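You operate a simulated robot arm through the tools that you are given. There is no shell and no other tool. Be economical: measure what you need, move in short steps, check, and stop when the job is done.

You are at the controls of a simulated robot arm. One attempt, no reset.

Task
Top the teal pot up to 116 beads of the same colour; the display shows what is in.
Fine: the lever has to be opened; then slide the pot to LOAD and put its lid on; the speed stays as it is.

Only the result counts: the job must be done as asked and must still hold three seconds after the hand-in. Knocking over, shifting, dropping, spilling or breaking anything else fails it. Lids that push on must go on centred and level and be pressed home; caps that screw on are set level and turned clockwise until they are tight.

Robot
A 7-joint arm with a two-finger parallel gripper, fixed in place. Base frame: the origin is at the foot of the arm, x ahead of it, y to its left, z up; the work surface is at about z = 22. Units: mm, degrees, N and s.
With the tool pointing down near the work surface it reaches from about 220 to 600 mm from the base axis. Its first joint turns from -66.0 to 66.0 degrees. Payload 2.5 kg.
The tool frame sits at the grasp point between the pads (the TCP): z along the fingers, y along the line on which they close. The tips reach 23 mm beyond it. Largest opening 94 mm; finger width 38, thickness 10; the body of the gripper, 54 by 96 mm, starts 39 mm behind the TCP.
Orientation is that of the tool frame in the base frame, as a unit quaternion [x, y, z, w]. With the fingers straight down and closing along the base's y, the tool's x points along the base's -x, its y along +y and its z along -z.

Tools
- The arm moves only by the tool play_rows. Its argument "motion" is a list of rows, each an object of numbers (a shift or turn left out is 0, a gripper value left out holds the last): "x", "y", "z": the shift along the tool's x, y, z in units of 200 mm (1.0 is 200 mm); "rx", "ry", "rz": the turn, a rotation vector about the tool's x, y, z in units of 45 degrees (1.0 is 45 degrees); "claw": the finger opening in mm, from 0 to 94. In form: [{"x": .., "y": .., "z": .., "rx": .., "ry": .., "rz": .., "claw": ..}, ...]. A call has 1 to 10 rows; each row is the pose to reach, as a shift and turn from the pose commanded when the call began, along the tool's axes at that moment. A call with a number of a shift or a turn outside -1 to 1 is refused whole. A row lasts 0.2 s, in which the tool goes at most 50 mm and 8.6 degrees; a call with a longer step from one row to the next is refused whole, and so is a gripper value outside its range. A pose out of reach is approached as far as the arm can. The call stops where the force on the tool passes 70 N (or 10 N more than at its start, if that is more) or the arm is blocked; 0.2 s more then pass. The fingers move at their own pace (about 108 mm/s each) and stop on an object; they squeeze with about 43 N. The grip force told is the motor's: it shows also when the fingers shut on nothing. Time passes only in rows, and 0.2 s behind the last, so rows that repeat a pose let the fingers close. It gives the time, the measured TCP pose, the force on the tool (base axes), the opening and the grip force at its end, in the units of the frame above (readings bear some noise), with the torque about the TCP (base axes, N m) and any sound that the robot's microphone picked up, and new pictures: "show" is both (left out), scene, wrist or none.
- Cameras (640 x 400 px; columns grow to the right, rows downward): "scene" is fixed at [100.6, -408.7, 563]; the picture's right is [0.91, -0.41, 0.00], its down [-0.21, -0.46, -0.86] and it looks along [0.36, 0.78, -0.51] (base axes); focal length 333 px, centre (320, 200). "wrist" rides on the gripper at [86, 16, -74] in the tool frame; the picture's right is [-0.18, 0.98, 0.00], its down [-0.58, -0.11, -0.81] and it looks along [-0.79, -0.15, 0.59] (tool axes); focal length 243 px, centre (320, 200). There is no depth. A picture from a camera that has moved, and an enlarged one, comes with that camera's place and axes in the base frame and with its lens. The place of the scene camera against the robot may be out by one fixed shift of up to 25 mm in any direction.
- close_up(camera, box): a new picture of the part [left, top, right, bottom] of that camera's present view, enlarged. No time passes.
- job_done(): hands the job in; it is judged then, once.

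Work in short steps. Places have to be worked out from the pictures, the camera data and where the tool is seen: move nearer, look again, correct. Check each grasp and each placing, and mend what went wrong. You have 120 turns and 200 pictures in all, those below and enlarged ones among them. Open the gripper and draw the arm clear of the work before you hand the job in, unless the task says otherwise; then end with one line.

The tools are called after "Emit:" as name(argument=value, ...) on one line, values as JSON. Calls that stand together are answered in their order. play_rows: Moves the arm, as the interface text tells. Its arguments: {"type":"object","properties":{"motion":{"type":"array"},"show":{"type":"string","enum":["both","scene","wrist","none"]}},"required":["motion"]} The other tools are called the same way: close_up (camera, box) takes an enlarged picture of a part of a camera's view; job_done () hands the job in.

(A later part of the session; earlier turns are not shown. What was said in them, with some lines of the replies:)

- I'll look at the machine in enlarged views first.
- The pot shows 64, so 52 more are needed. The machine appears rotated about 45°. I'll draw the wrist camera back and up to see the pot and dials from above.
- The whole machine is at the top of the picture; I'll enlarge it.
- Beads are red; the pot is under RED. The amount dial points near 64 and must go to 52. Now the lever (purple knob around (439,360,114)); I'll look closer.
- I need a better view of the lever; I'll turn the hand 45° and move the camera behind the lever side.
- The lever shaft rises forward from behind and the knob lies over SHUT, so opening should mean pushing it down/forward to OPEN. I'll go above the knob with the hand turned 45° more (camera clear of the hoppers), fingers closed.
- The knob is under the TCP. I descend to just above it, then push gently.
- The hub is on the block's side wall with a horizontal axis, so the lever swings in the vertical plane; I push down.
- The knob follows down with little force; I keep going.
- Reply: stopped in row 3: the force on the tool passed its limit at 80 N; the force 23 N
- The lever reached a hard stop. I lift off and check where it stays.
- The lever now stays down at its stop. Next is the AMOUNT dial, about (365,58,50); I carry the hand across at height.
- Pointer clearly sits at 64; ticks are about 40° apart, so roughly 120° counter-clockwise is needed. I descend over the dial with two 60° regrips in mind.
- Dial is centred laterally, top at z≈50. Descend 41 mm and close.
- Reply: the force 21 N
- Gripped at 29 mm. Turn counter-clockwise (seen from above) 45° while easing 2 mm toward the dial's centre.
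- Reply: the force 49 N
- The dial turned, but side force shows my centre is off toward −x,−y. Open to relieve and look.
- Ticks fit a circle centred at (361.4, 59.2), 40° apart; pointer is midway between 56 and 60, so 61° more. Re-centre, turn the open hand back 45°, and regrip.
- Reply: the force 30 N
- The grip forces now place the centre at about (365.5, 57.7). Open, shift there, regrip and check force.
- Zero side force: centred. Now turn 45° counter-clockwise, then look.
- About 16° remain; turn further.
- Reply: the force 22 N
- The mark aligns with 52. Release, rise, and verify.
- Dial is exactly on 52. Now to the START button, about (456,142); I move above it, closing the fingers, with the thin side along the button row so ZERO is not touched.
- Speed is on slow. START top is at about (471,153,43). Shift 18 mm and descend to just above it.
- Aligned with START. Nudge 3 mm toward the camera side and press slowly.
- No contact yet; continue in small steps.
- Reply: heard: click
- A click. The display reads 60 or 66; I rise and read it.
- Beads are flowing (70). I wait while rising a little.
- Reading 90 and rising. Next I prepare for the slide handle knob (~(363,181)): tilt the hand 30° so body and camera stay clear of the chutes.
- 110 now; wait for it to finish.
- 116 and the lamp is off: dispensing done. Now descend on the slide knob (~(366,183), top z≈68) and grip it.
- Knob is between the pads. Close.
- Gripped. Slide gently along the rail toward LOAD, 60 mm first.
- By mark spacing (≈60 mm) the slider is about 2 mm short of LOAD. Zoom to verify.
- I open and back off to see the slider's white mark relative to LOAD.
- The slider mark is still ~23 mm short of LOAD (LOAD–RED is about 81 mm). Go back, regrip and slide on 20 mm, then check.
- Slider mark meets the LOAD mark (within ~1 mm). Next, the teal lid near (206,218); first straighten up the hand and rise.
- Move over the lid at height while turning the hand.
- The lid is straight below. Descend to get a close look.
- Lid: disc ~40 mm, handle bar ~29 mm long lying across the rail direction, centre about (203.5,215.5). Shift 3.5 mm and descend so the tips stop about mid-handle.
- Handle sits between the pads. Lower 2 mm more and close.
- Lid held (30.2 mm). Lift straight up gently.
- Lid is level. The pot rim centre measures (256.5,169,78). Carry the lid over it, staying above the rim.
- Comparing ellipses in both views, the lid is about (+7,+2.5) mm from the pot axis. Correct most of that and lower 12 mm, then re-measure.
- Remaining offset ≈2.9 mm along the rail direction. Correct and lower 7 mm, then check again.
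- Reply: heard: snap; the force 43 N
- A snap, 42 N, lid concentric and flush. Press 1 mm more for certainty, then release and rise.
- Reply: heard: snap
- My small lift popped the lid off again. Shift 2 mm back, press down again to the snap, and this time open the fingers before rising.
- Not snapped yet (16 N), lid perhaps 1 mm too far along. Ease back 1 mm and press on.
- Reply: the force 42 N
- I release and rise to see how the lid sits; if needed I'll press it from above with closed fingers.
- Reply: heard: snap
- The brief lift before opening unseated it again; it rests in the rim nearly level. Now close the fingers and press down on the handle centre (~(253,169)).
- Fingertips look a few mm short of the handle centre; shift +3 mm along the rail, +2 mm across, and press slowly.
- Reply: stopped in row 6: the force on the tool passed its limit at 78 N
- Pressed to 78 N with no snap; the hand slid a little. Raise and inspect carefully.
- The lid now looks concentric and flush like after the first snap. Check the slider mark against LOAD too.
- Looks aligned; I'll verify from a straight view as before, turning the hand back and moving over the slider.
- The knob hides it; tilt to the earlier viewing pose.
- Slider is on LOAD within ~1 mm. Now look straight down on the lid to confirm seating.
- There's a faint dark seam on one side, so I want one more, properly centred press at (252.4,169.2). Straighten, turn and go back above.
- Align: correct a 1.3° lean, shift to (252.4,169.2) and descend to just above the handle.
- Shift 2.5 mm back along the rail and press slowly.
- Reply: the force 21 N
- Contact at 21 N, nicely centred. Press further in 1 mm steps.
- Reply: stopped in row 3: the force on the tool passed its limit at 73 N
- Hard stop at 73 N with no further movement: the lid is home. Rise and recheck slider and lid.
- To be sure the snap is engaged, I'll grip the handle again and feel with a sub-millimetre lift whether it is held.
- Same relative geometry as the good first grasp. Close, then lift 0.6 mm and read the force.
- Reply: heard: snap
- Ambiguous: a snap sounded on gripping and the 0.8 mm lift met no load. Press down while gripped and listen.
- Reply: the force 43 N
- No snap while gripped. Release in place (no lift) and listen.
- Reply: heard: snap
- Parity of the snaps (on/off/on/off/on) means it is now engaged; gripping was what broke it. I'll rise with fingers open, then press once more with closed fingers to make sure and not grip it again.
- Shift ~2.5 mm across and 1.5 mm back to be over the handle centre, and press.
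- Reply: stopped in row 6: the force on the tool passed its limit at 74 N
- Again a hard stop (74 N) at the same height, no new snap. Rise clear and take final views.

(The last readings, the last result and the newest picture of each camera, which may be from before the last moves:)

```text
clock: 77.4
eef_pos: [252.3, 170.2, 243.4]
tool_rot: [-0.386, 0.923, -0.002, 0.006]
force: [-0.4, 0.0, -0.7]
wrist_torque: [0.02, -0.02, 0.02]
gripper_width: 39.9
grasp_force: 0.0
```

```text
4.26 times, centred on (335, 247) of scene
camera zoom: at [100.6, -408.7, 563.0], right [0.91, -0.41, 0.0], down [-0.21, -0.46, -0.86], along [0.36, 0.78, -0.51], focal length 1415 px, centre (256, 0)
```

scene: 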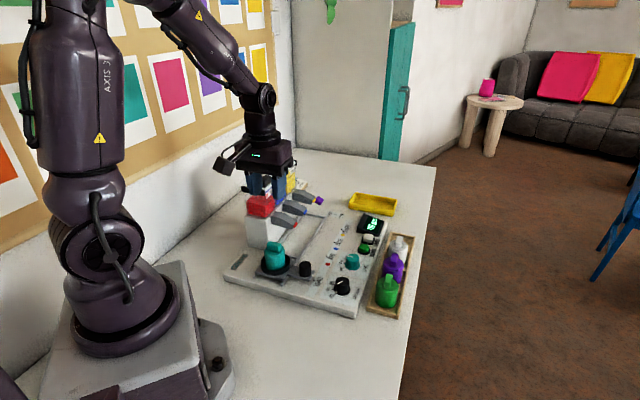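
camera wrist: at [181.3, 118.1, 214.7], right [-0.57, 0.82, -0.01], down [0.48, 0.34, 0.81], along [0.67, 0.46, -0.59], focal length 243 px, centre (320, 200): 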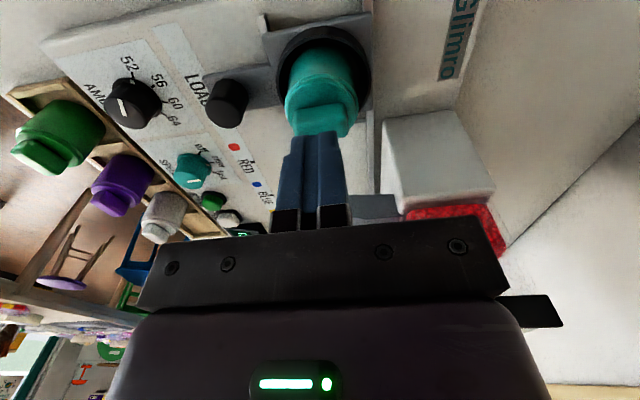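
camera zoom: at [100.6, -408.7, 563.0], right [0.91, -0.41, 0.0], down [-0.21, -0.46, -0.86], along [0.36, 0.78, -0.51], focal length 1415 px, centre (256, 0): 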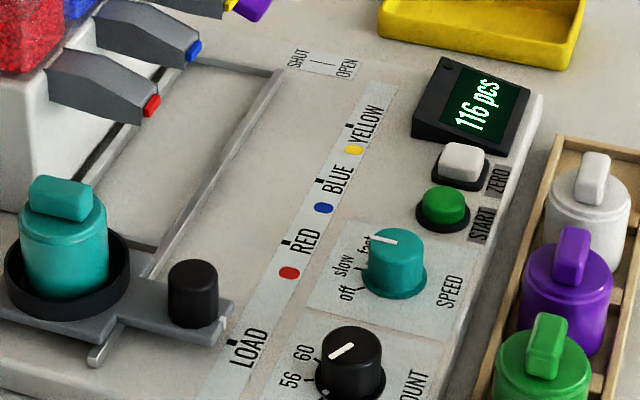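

The seating looks the same as before, but the snap history is ambiguous, so I'll do a decisive check: grip the handle well-centred and listen/feel, then act on the result.

Emit:
play_rows(motion=[{"x": 0.01, "y": -0.0055, "ry": 0.012, "claw": 42}, {"x": 0.01, "y": -0.0055, "ry": 0.012, "z": 0.2, "claw": 42}, {"x": 0.01, "y": -0.0055, "ry": 0.012, "z": 0.4}, {"x": 0.01, "y": -0.0055, "ry": 0.012, "z": 0.58}, {"x": 0.01, "y": -0.0055, "ry": 0.012, "z": 0.645}, {"x": 0.01, "y": -0.0055, "ry": 0.012, "z": 0.645}], show="none")

Emit:
close_up(camera="wrist", box=[220, 70, 420, 195])

```text
clock: 78.8
eef_pos: [253.8, 167.7, 114.4]
tool_rot: [-0.386, 0.923, -0.005, 0.002]
force: [0.1, -0.5, -0.1]
wrist_torque: [0.03, -0.02, -0.01]
gripper_width: 42.1
grasp_force: 0.0
```

```text
3.20 times, centred on (320, 132) of wrist
camera zoom: at [181.2, 118.3, 188.4], right [-0.57, 0.82, -0.01], down [0.48, 0.34, 0.81], along [0.67, 0.46, -0.59], focal length 776 px, centre (320, 416)
```

zoom: 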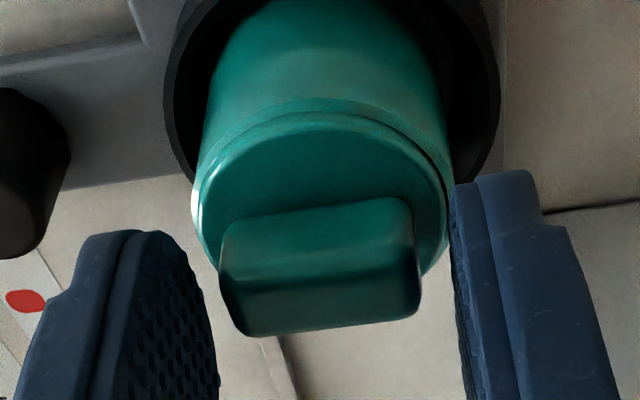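

Well centred. Close gently in stages and listen.

Emit:
play_rows(motion=[{"claw": 36}, {"claw": 33}, {"claw": 31}, {"claw": 29}, {"claw": 26}], show="none")

Emit:
close_up(camera="scene", box=[250, 225, 310, 262])

```text
clock: 80.0
eef_pos: [254.1, 167.4, 114.6]
tool_rot: [-0.385, 0.923, -0.004, 0.003]
force: [0.1, -0.4, -1.2]
wrist_torque: [-0.02, 0.03, 0.01]
gripper_width: 30.2
grasp_force: 42.9
heard: snap
```

```text
10.67 times, centred on (280, 244) of scene
camera zoom: at [100.6, -408.7, 563.0], right [0.91, -0.41, 0.0], down [-0.21, -0.46, -0.86], along [0.36, 0.78, -0.51], focal length 3548 px, centre (747, -264)
```

zoom: 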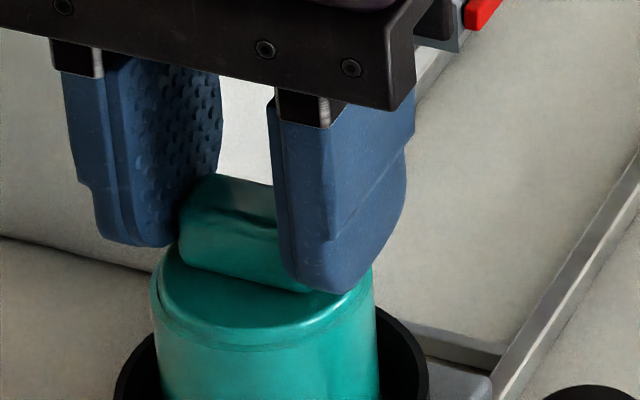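

Snap upon gripping again. Now lift 5 mm to see whether the pot comes along.

Emit:
play_rows(motion=[{"z": -0.006}, {"z": -0.012}, {"z": -0.018}, {"z": -0.025}, {"z": -0.025}], show="none")

Emit:
close_up(camera="scene", box=[250, 225, 310, 262])

Emit:
close_up(camera="wrist", box=[240, 70, 400, 170])

```text
clock: 81.2
eef_pos: [255.1, 168.6, 119.6]
tool_rot: [-0.386, 0.922, -0.004, 0.003]
force: [-0.7, -0.2, 0.0]
wrist_torque: [0.01, -0.03, 0.04]
gripper_width: 30.4
grasp_force: 43.6
```

```text
10.67 times, centred on (280, 244) of scene
camera zoom: at [100.6, -408.7, 563.0], right [0.91, -0.41, 0.0], down [-0.21, -0.46, -0.86], along [0.36, 0.78, -0.51], focal length 3548 px, centre (747, -264)
```

zoom: 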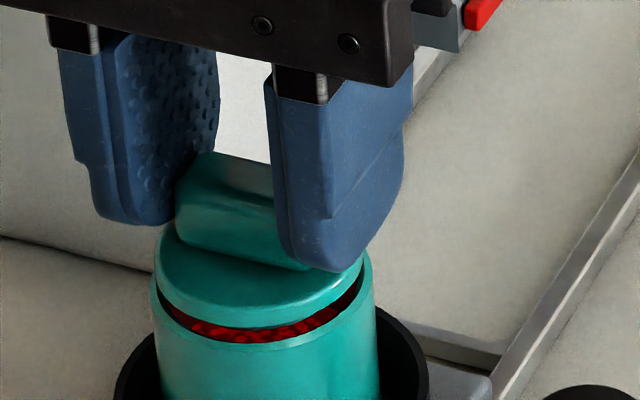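

```text
4.00 times, centred on (320, 120) of wrist
camera zoom: at [181.1, 118.5, 194.0], right [-0.57, 0.82, -0.01], down [0.48, 0.34, 0.81], along [0.67, 0.46, -0.59], focal length 970 px, centre (320, 520)
```

zoom: 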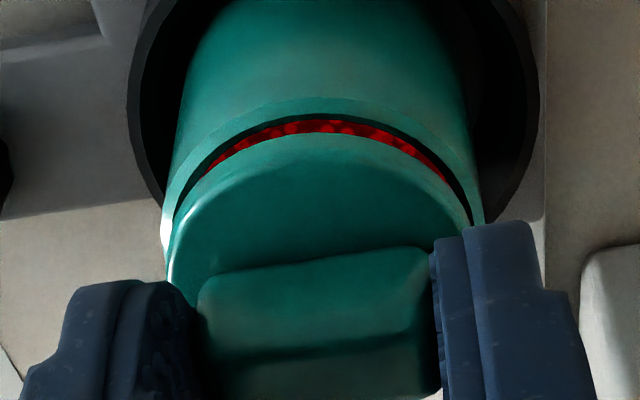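

Decisive: the lid lifts freely right after the grip-snap, so gripping un-snaps it and releasing snaps it on — it was engaged before. Re-seat: press down to ~42 N, then release in place.

Emit:
play_rows(motion=[{"z": 0.012}, {"z": 0.024}, {"z": 0.032}, {"z": 0.038}, {"z": 0.042}], show="none")

Emit:
close_up(camera="scene", box=[250, 225, 310, 262])

```text
clock: 82.4
eef_pos: [256.0, 169.6, 112.4]
tool_rot: [-0.385, 0.923, -0.003, 0.006]
force: [-3.8, 2.2, 42.0]
wrist_torque: [0.21, 0.13, 0.03]
gripper_width: 30.5
grasp_force: 43.3
heard: snap
```

```text
10.67 times, centred on (280, 244) of scene
camera zoom: at [100.5, -408.8, 563.0], right [0.91, -0.41, 0.0], down [-0.21, -0.46, -0.86], along [0.36, 0.78, -0.51], focal length 3548 px, centre (747, -264)
```

zoom: 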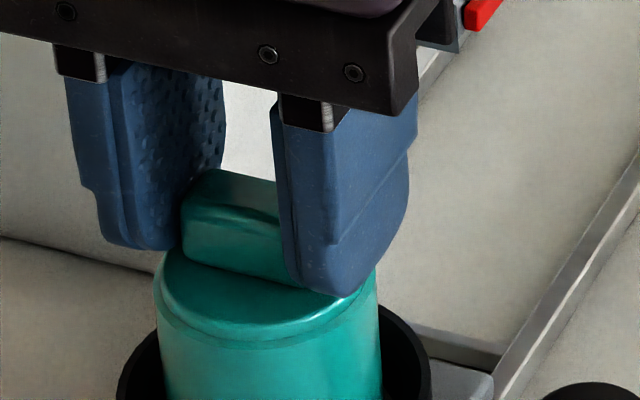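

Snapped on under 42 N. Now open in place, without any lift.

Emit:
play_rows(motion=[{"claw": 33}, {"claw": 36}, {"claw": 42}], show="none")

Emit:
close_up(camera="scene", box=[250, 225, 310, 262])

Emit:
close_up(camera="wrist", box=[240, 70, 400, 170])

```text
clock: 83.2
eef_pos: [253.7, 167.7, 111.9]
tool_rot: [-0.385, 0.923, -0.005, 0.003]
force: [0.1, -0.5, -0.8]
wrist_torque: [0.0, -0.01, 0.01]
gripper_width: 42.1
grasp_force: 0.0
```

```text
10.67 times, centred on (280, 244) of scene
camera zoom: at [100.6, -408.7, 563.0], right [0.91, -0.41, 0.0], down [-0.21, -0.46, -0.86], along [0.36, 0.78, -0.51], focal length 3548 px, centre (747, -264)
```

zoom: 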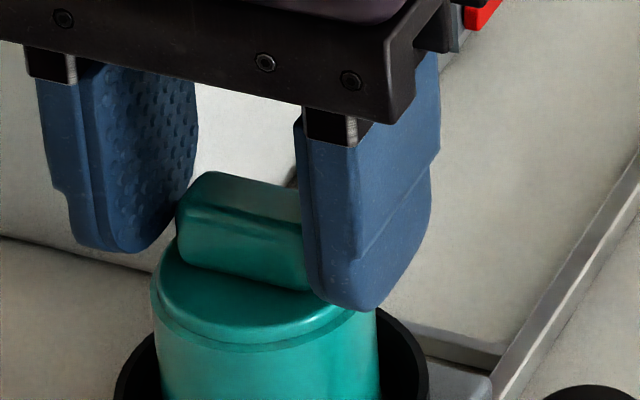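

```text
4.00 times, centred on (320, 120) of wrist
camera zoom: at [181.0, 118.3, 185.7], right [-0.57, 0.82, -0.01], down [0.48, 0.34, 0.81], along [0.67, 0.46, -0.59], focal length 970 px, centre (320, 520)
```

zoom: 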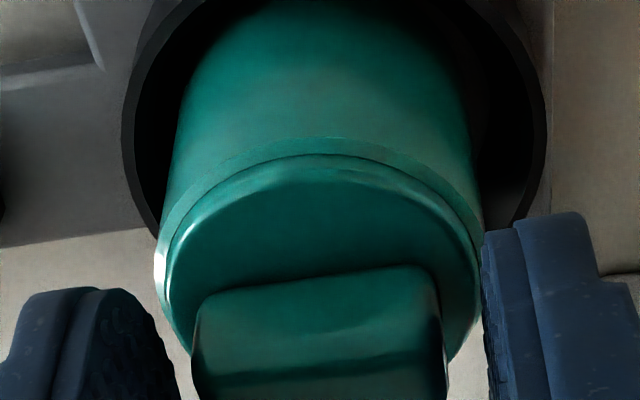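

Release was silent and the lid is flush: it stays on. Open wider, rise clear and do the final checks.

Emit:
play_rows(motion=[{"claw": 46}, {"z": -0.1, "claw": 46}, {"z": -0.3}, {"z": -0.5}, {"z": -0.7}, {"z": -0.85}], show="wrist")

Emit:
close_up(camera="scene", box=[260, 238, 292, 258])

Emit:
close_up(camera="scene", box=[265, 250, 335, 294])

Emit:
close_up(camera="scene", box=[220, 150, 420, 275])

```text
clock: 84.6
eef_pos: [252.9, 169.4, 282.4]
tool_rot: [-0.385, 0.923, -0.005, 0.002]
force: [0.7, -0.3, 0.9]
wrist_torque: [0.01, 0.0, -0.01]
gripper_width: 46.2
grasp_force: 0.0
camera wrist: at [180.1, 119.9, 356.5], right [-0.57, 0.82, -0.01], down [0.48, 0.34, 0.81], along [0.67, 0.46, -0.59], focal length 243 px, centre (320, 200)
```

wrist: 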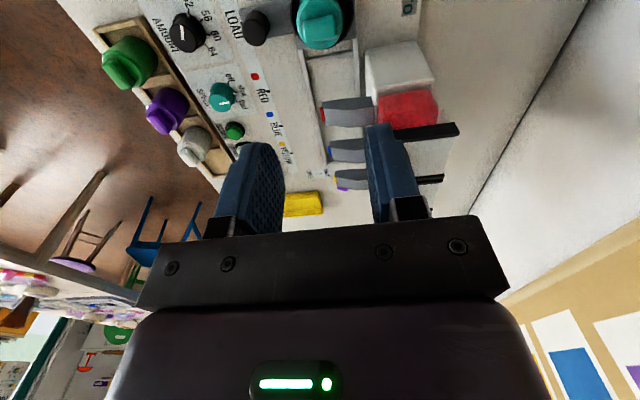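

```text
16.00 times, centred on (276, 248) of scene
camera zoom: at [100.6, -408.7, 563.0], right [0.91, -0.41, 0.0], down [-0.21, -0.46, -0.86], along [0.36, 0.78, -0.51], focal length 5321 px, centre (1024, -568)
```

zoom: 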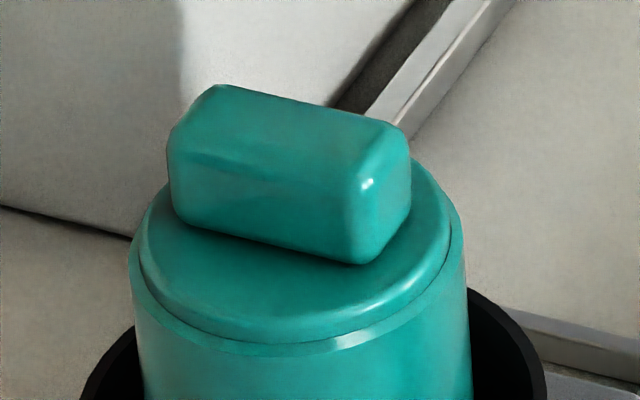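

```text
9.09 times, centred on (300, 272) of scene
camera zoom: at [100.6, -408.7, 563.0], right [0.91, -0.41, 0.0], down [-0.21, -0.46, -0.86], along [0.36, 0.78, -0.51], focal length 3024 px, centre (502, -454)
```

zoom: 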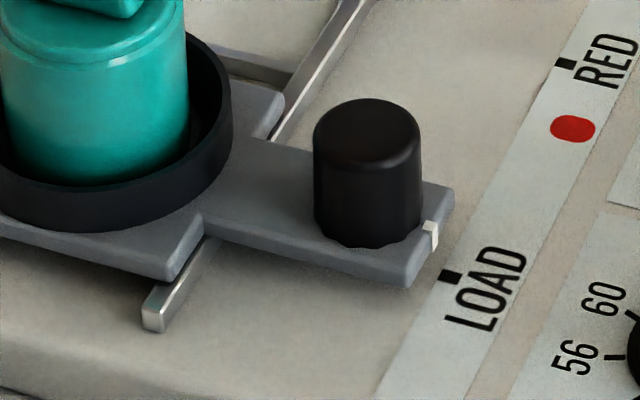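

```text
3.20 times, centred on (320, 212) of scene
camera zoom: at [100.6, -408.7, 563.0], right [0.91, -0.41, 0.0], down [-0.21, -0.46, -0.86], along [0.36, 0.78, -0.51], focal length 1064 px, centre (320, 160)
```

zoom: 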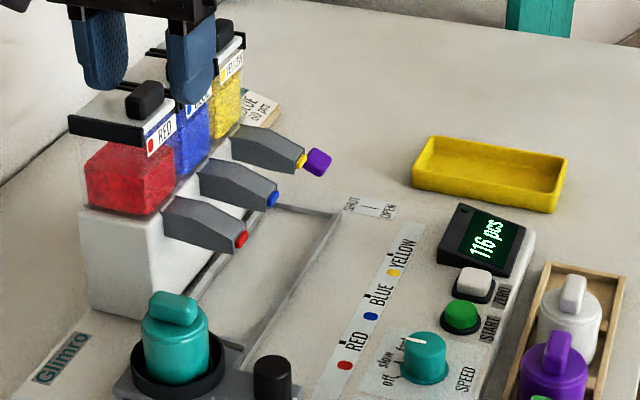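

Lid is concentric with an even seam, though perhaps ~0.5 mm higher than after the firm press. One final bare press on the handle.

Emit:
play_rows(motion=[{"y": -0.005, "claw": 0}, {"y": -0.005, "z": 0.2, "claw": 0}, {"y": -0.005, "z": 0.4}, {"y": -0.005, "z": 0.6}, {"y": -0.005, "z": 0.72}, {"y": -0.005, "z": 0.765}, {"y": -0.005, "z": 0.785}, {"y": -0.005, "z": 0.795}, {"y": -0.005, "z": 0.803}, {"y": -0.005, "z": 0.811}], show="none")

Emit:
play_rows(motion=[{"z": -0.05}, {"z": -0.25}, {"z": -0.45, "claw": 40}, {"z": -0.65, "claw": 40}, {"z": -0.8, "claw": 40}], show="none")

Emit:
close_up(camera="scene", box=[260, 238, 292, 258])

Emit:
close_up(camera="scene", box=[230, 200, 390, 300])

```text
clock: 86.6
eef_pos: [258.6, 171.4, 124.6]
tool_rot: [-0.386, 0.923, -0.003, 0.011]
force: [-4.2, -0.2, 17.9]
wrist_torque: [-0.03, 0.17, -0.01]
gripper_width: 0.2
grasp_force: 42.4
stopped in row 9: the force on the tool passed its limit at 76 N (the readings are from after the stop); the commanded pose is now the measured one
```

```text
clock: 87.8
eef_pos: [255.5, 172.6, 285.1]
tool_rot: [-0.387, 0.922, -0.002, 0.009]
force: [0.1, 0.2, -0.5]
wrist_torque: [-0.05, 0.0, -0.01]
gripper_width: 40.0
grasp_force: 0.1
```

```text
16.00 times, centred on (276, 248) of scene
camera zoom: at [100.6, -408.7, 563.0], right [0.91, -0.41, 0.0], down [-0.21, -0.46, -0.86], along [0.36, 0.78, -0.51], focal length 5321 px, centre (1024, -568)
```

zoom: 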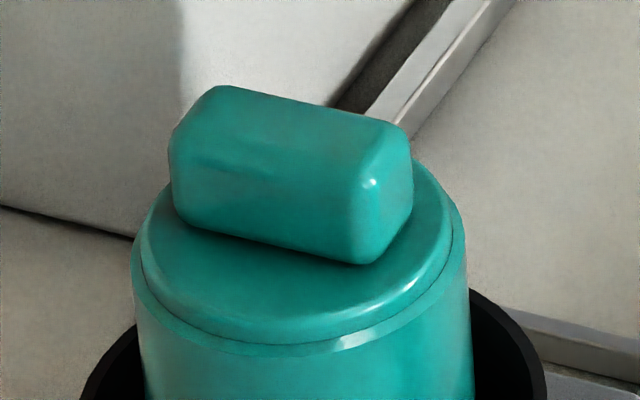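

```text
4.00 times, centred on (310, 250) of scene
camera zoom: at [100.6, -408.7, 563.0], right [0.91, -0.41, 0.0], down [-0.21, -0.46, -0.86], along [0.36, 0.78, -0.51], focal length 1330 px, centre (360, 0)
```

zoom: 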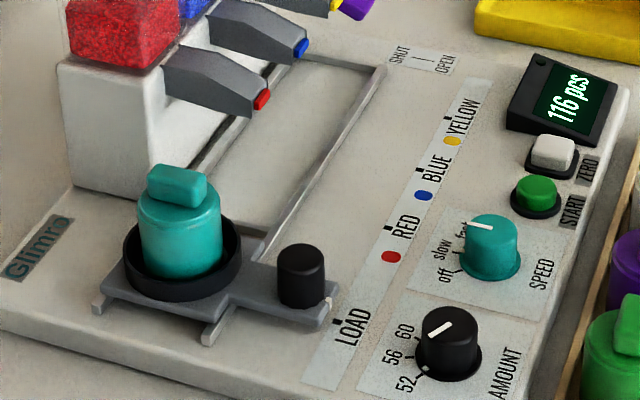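

The hard stop at 76 N made no new snap. The lid sits level and flush, the slider is at LOAD, the display shows 116, the speed is unchanged and the arm is clear, so I hand in.

Emit:
job_done()

```text
The job is handed in.
```

The teal pot was topped up with red beads from 64 to 116 on the display, slid to LOAD (about 1 mm off the mark by the cameras) and its lid snapped on; the lever is left open and the speed was not touched.
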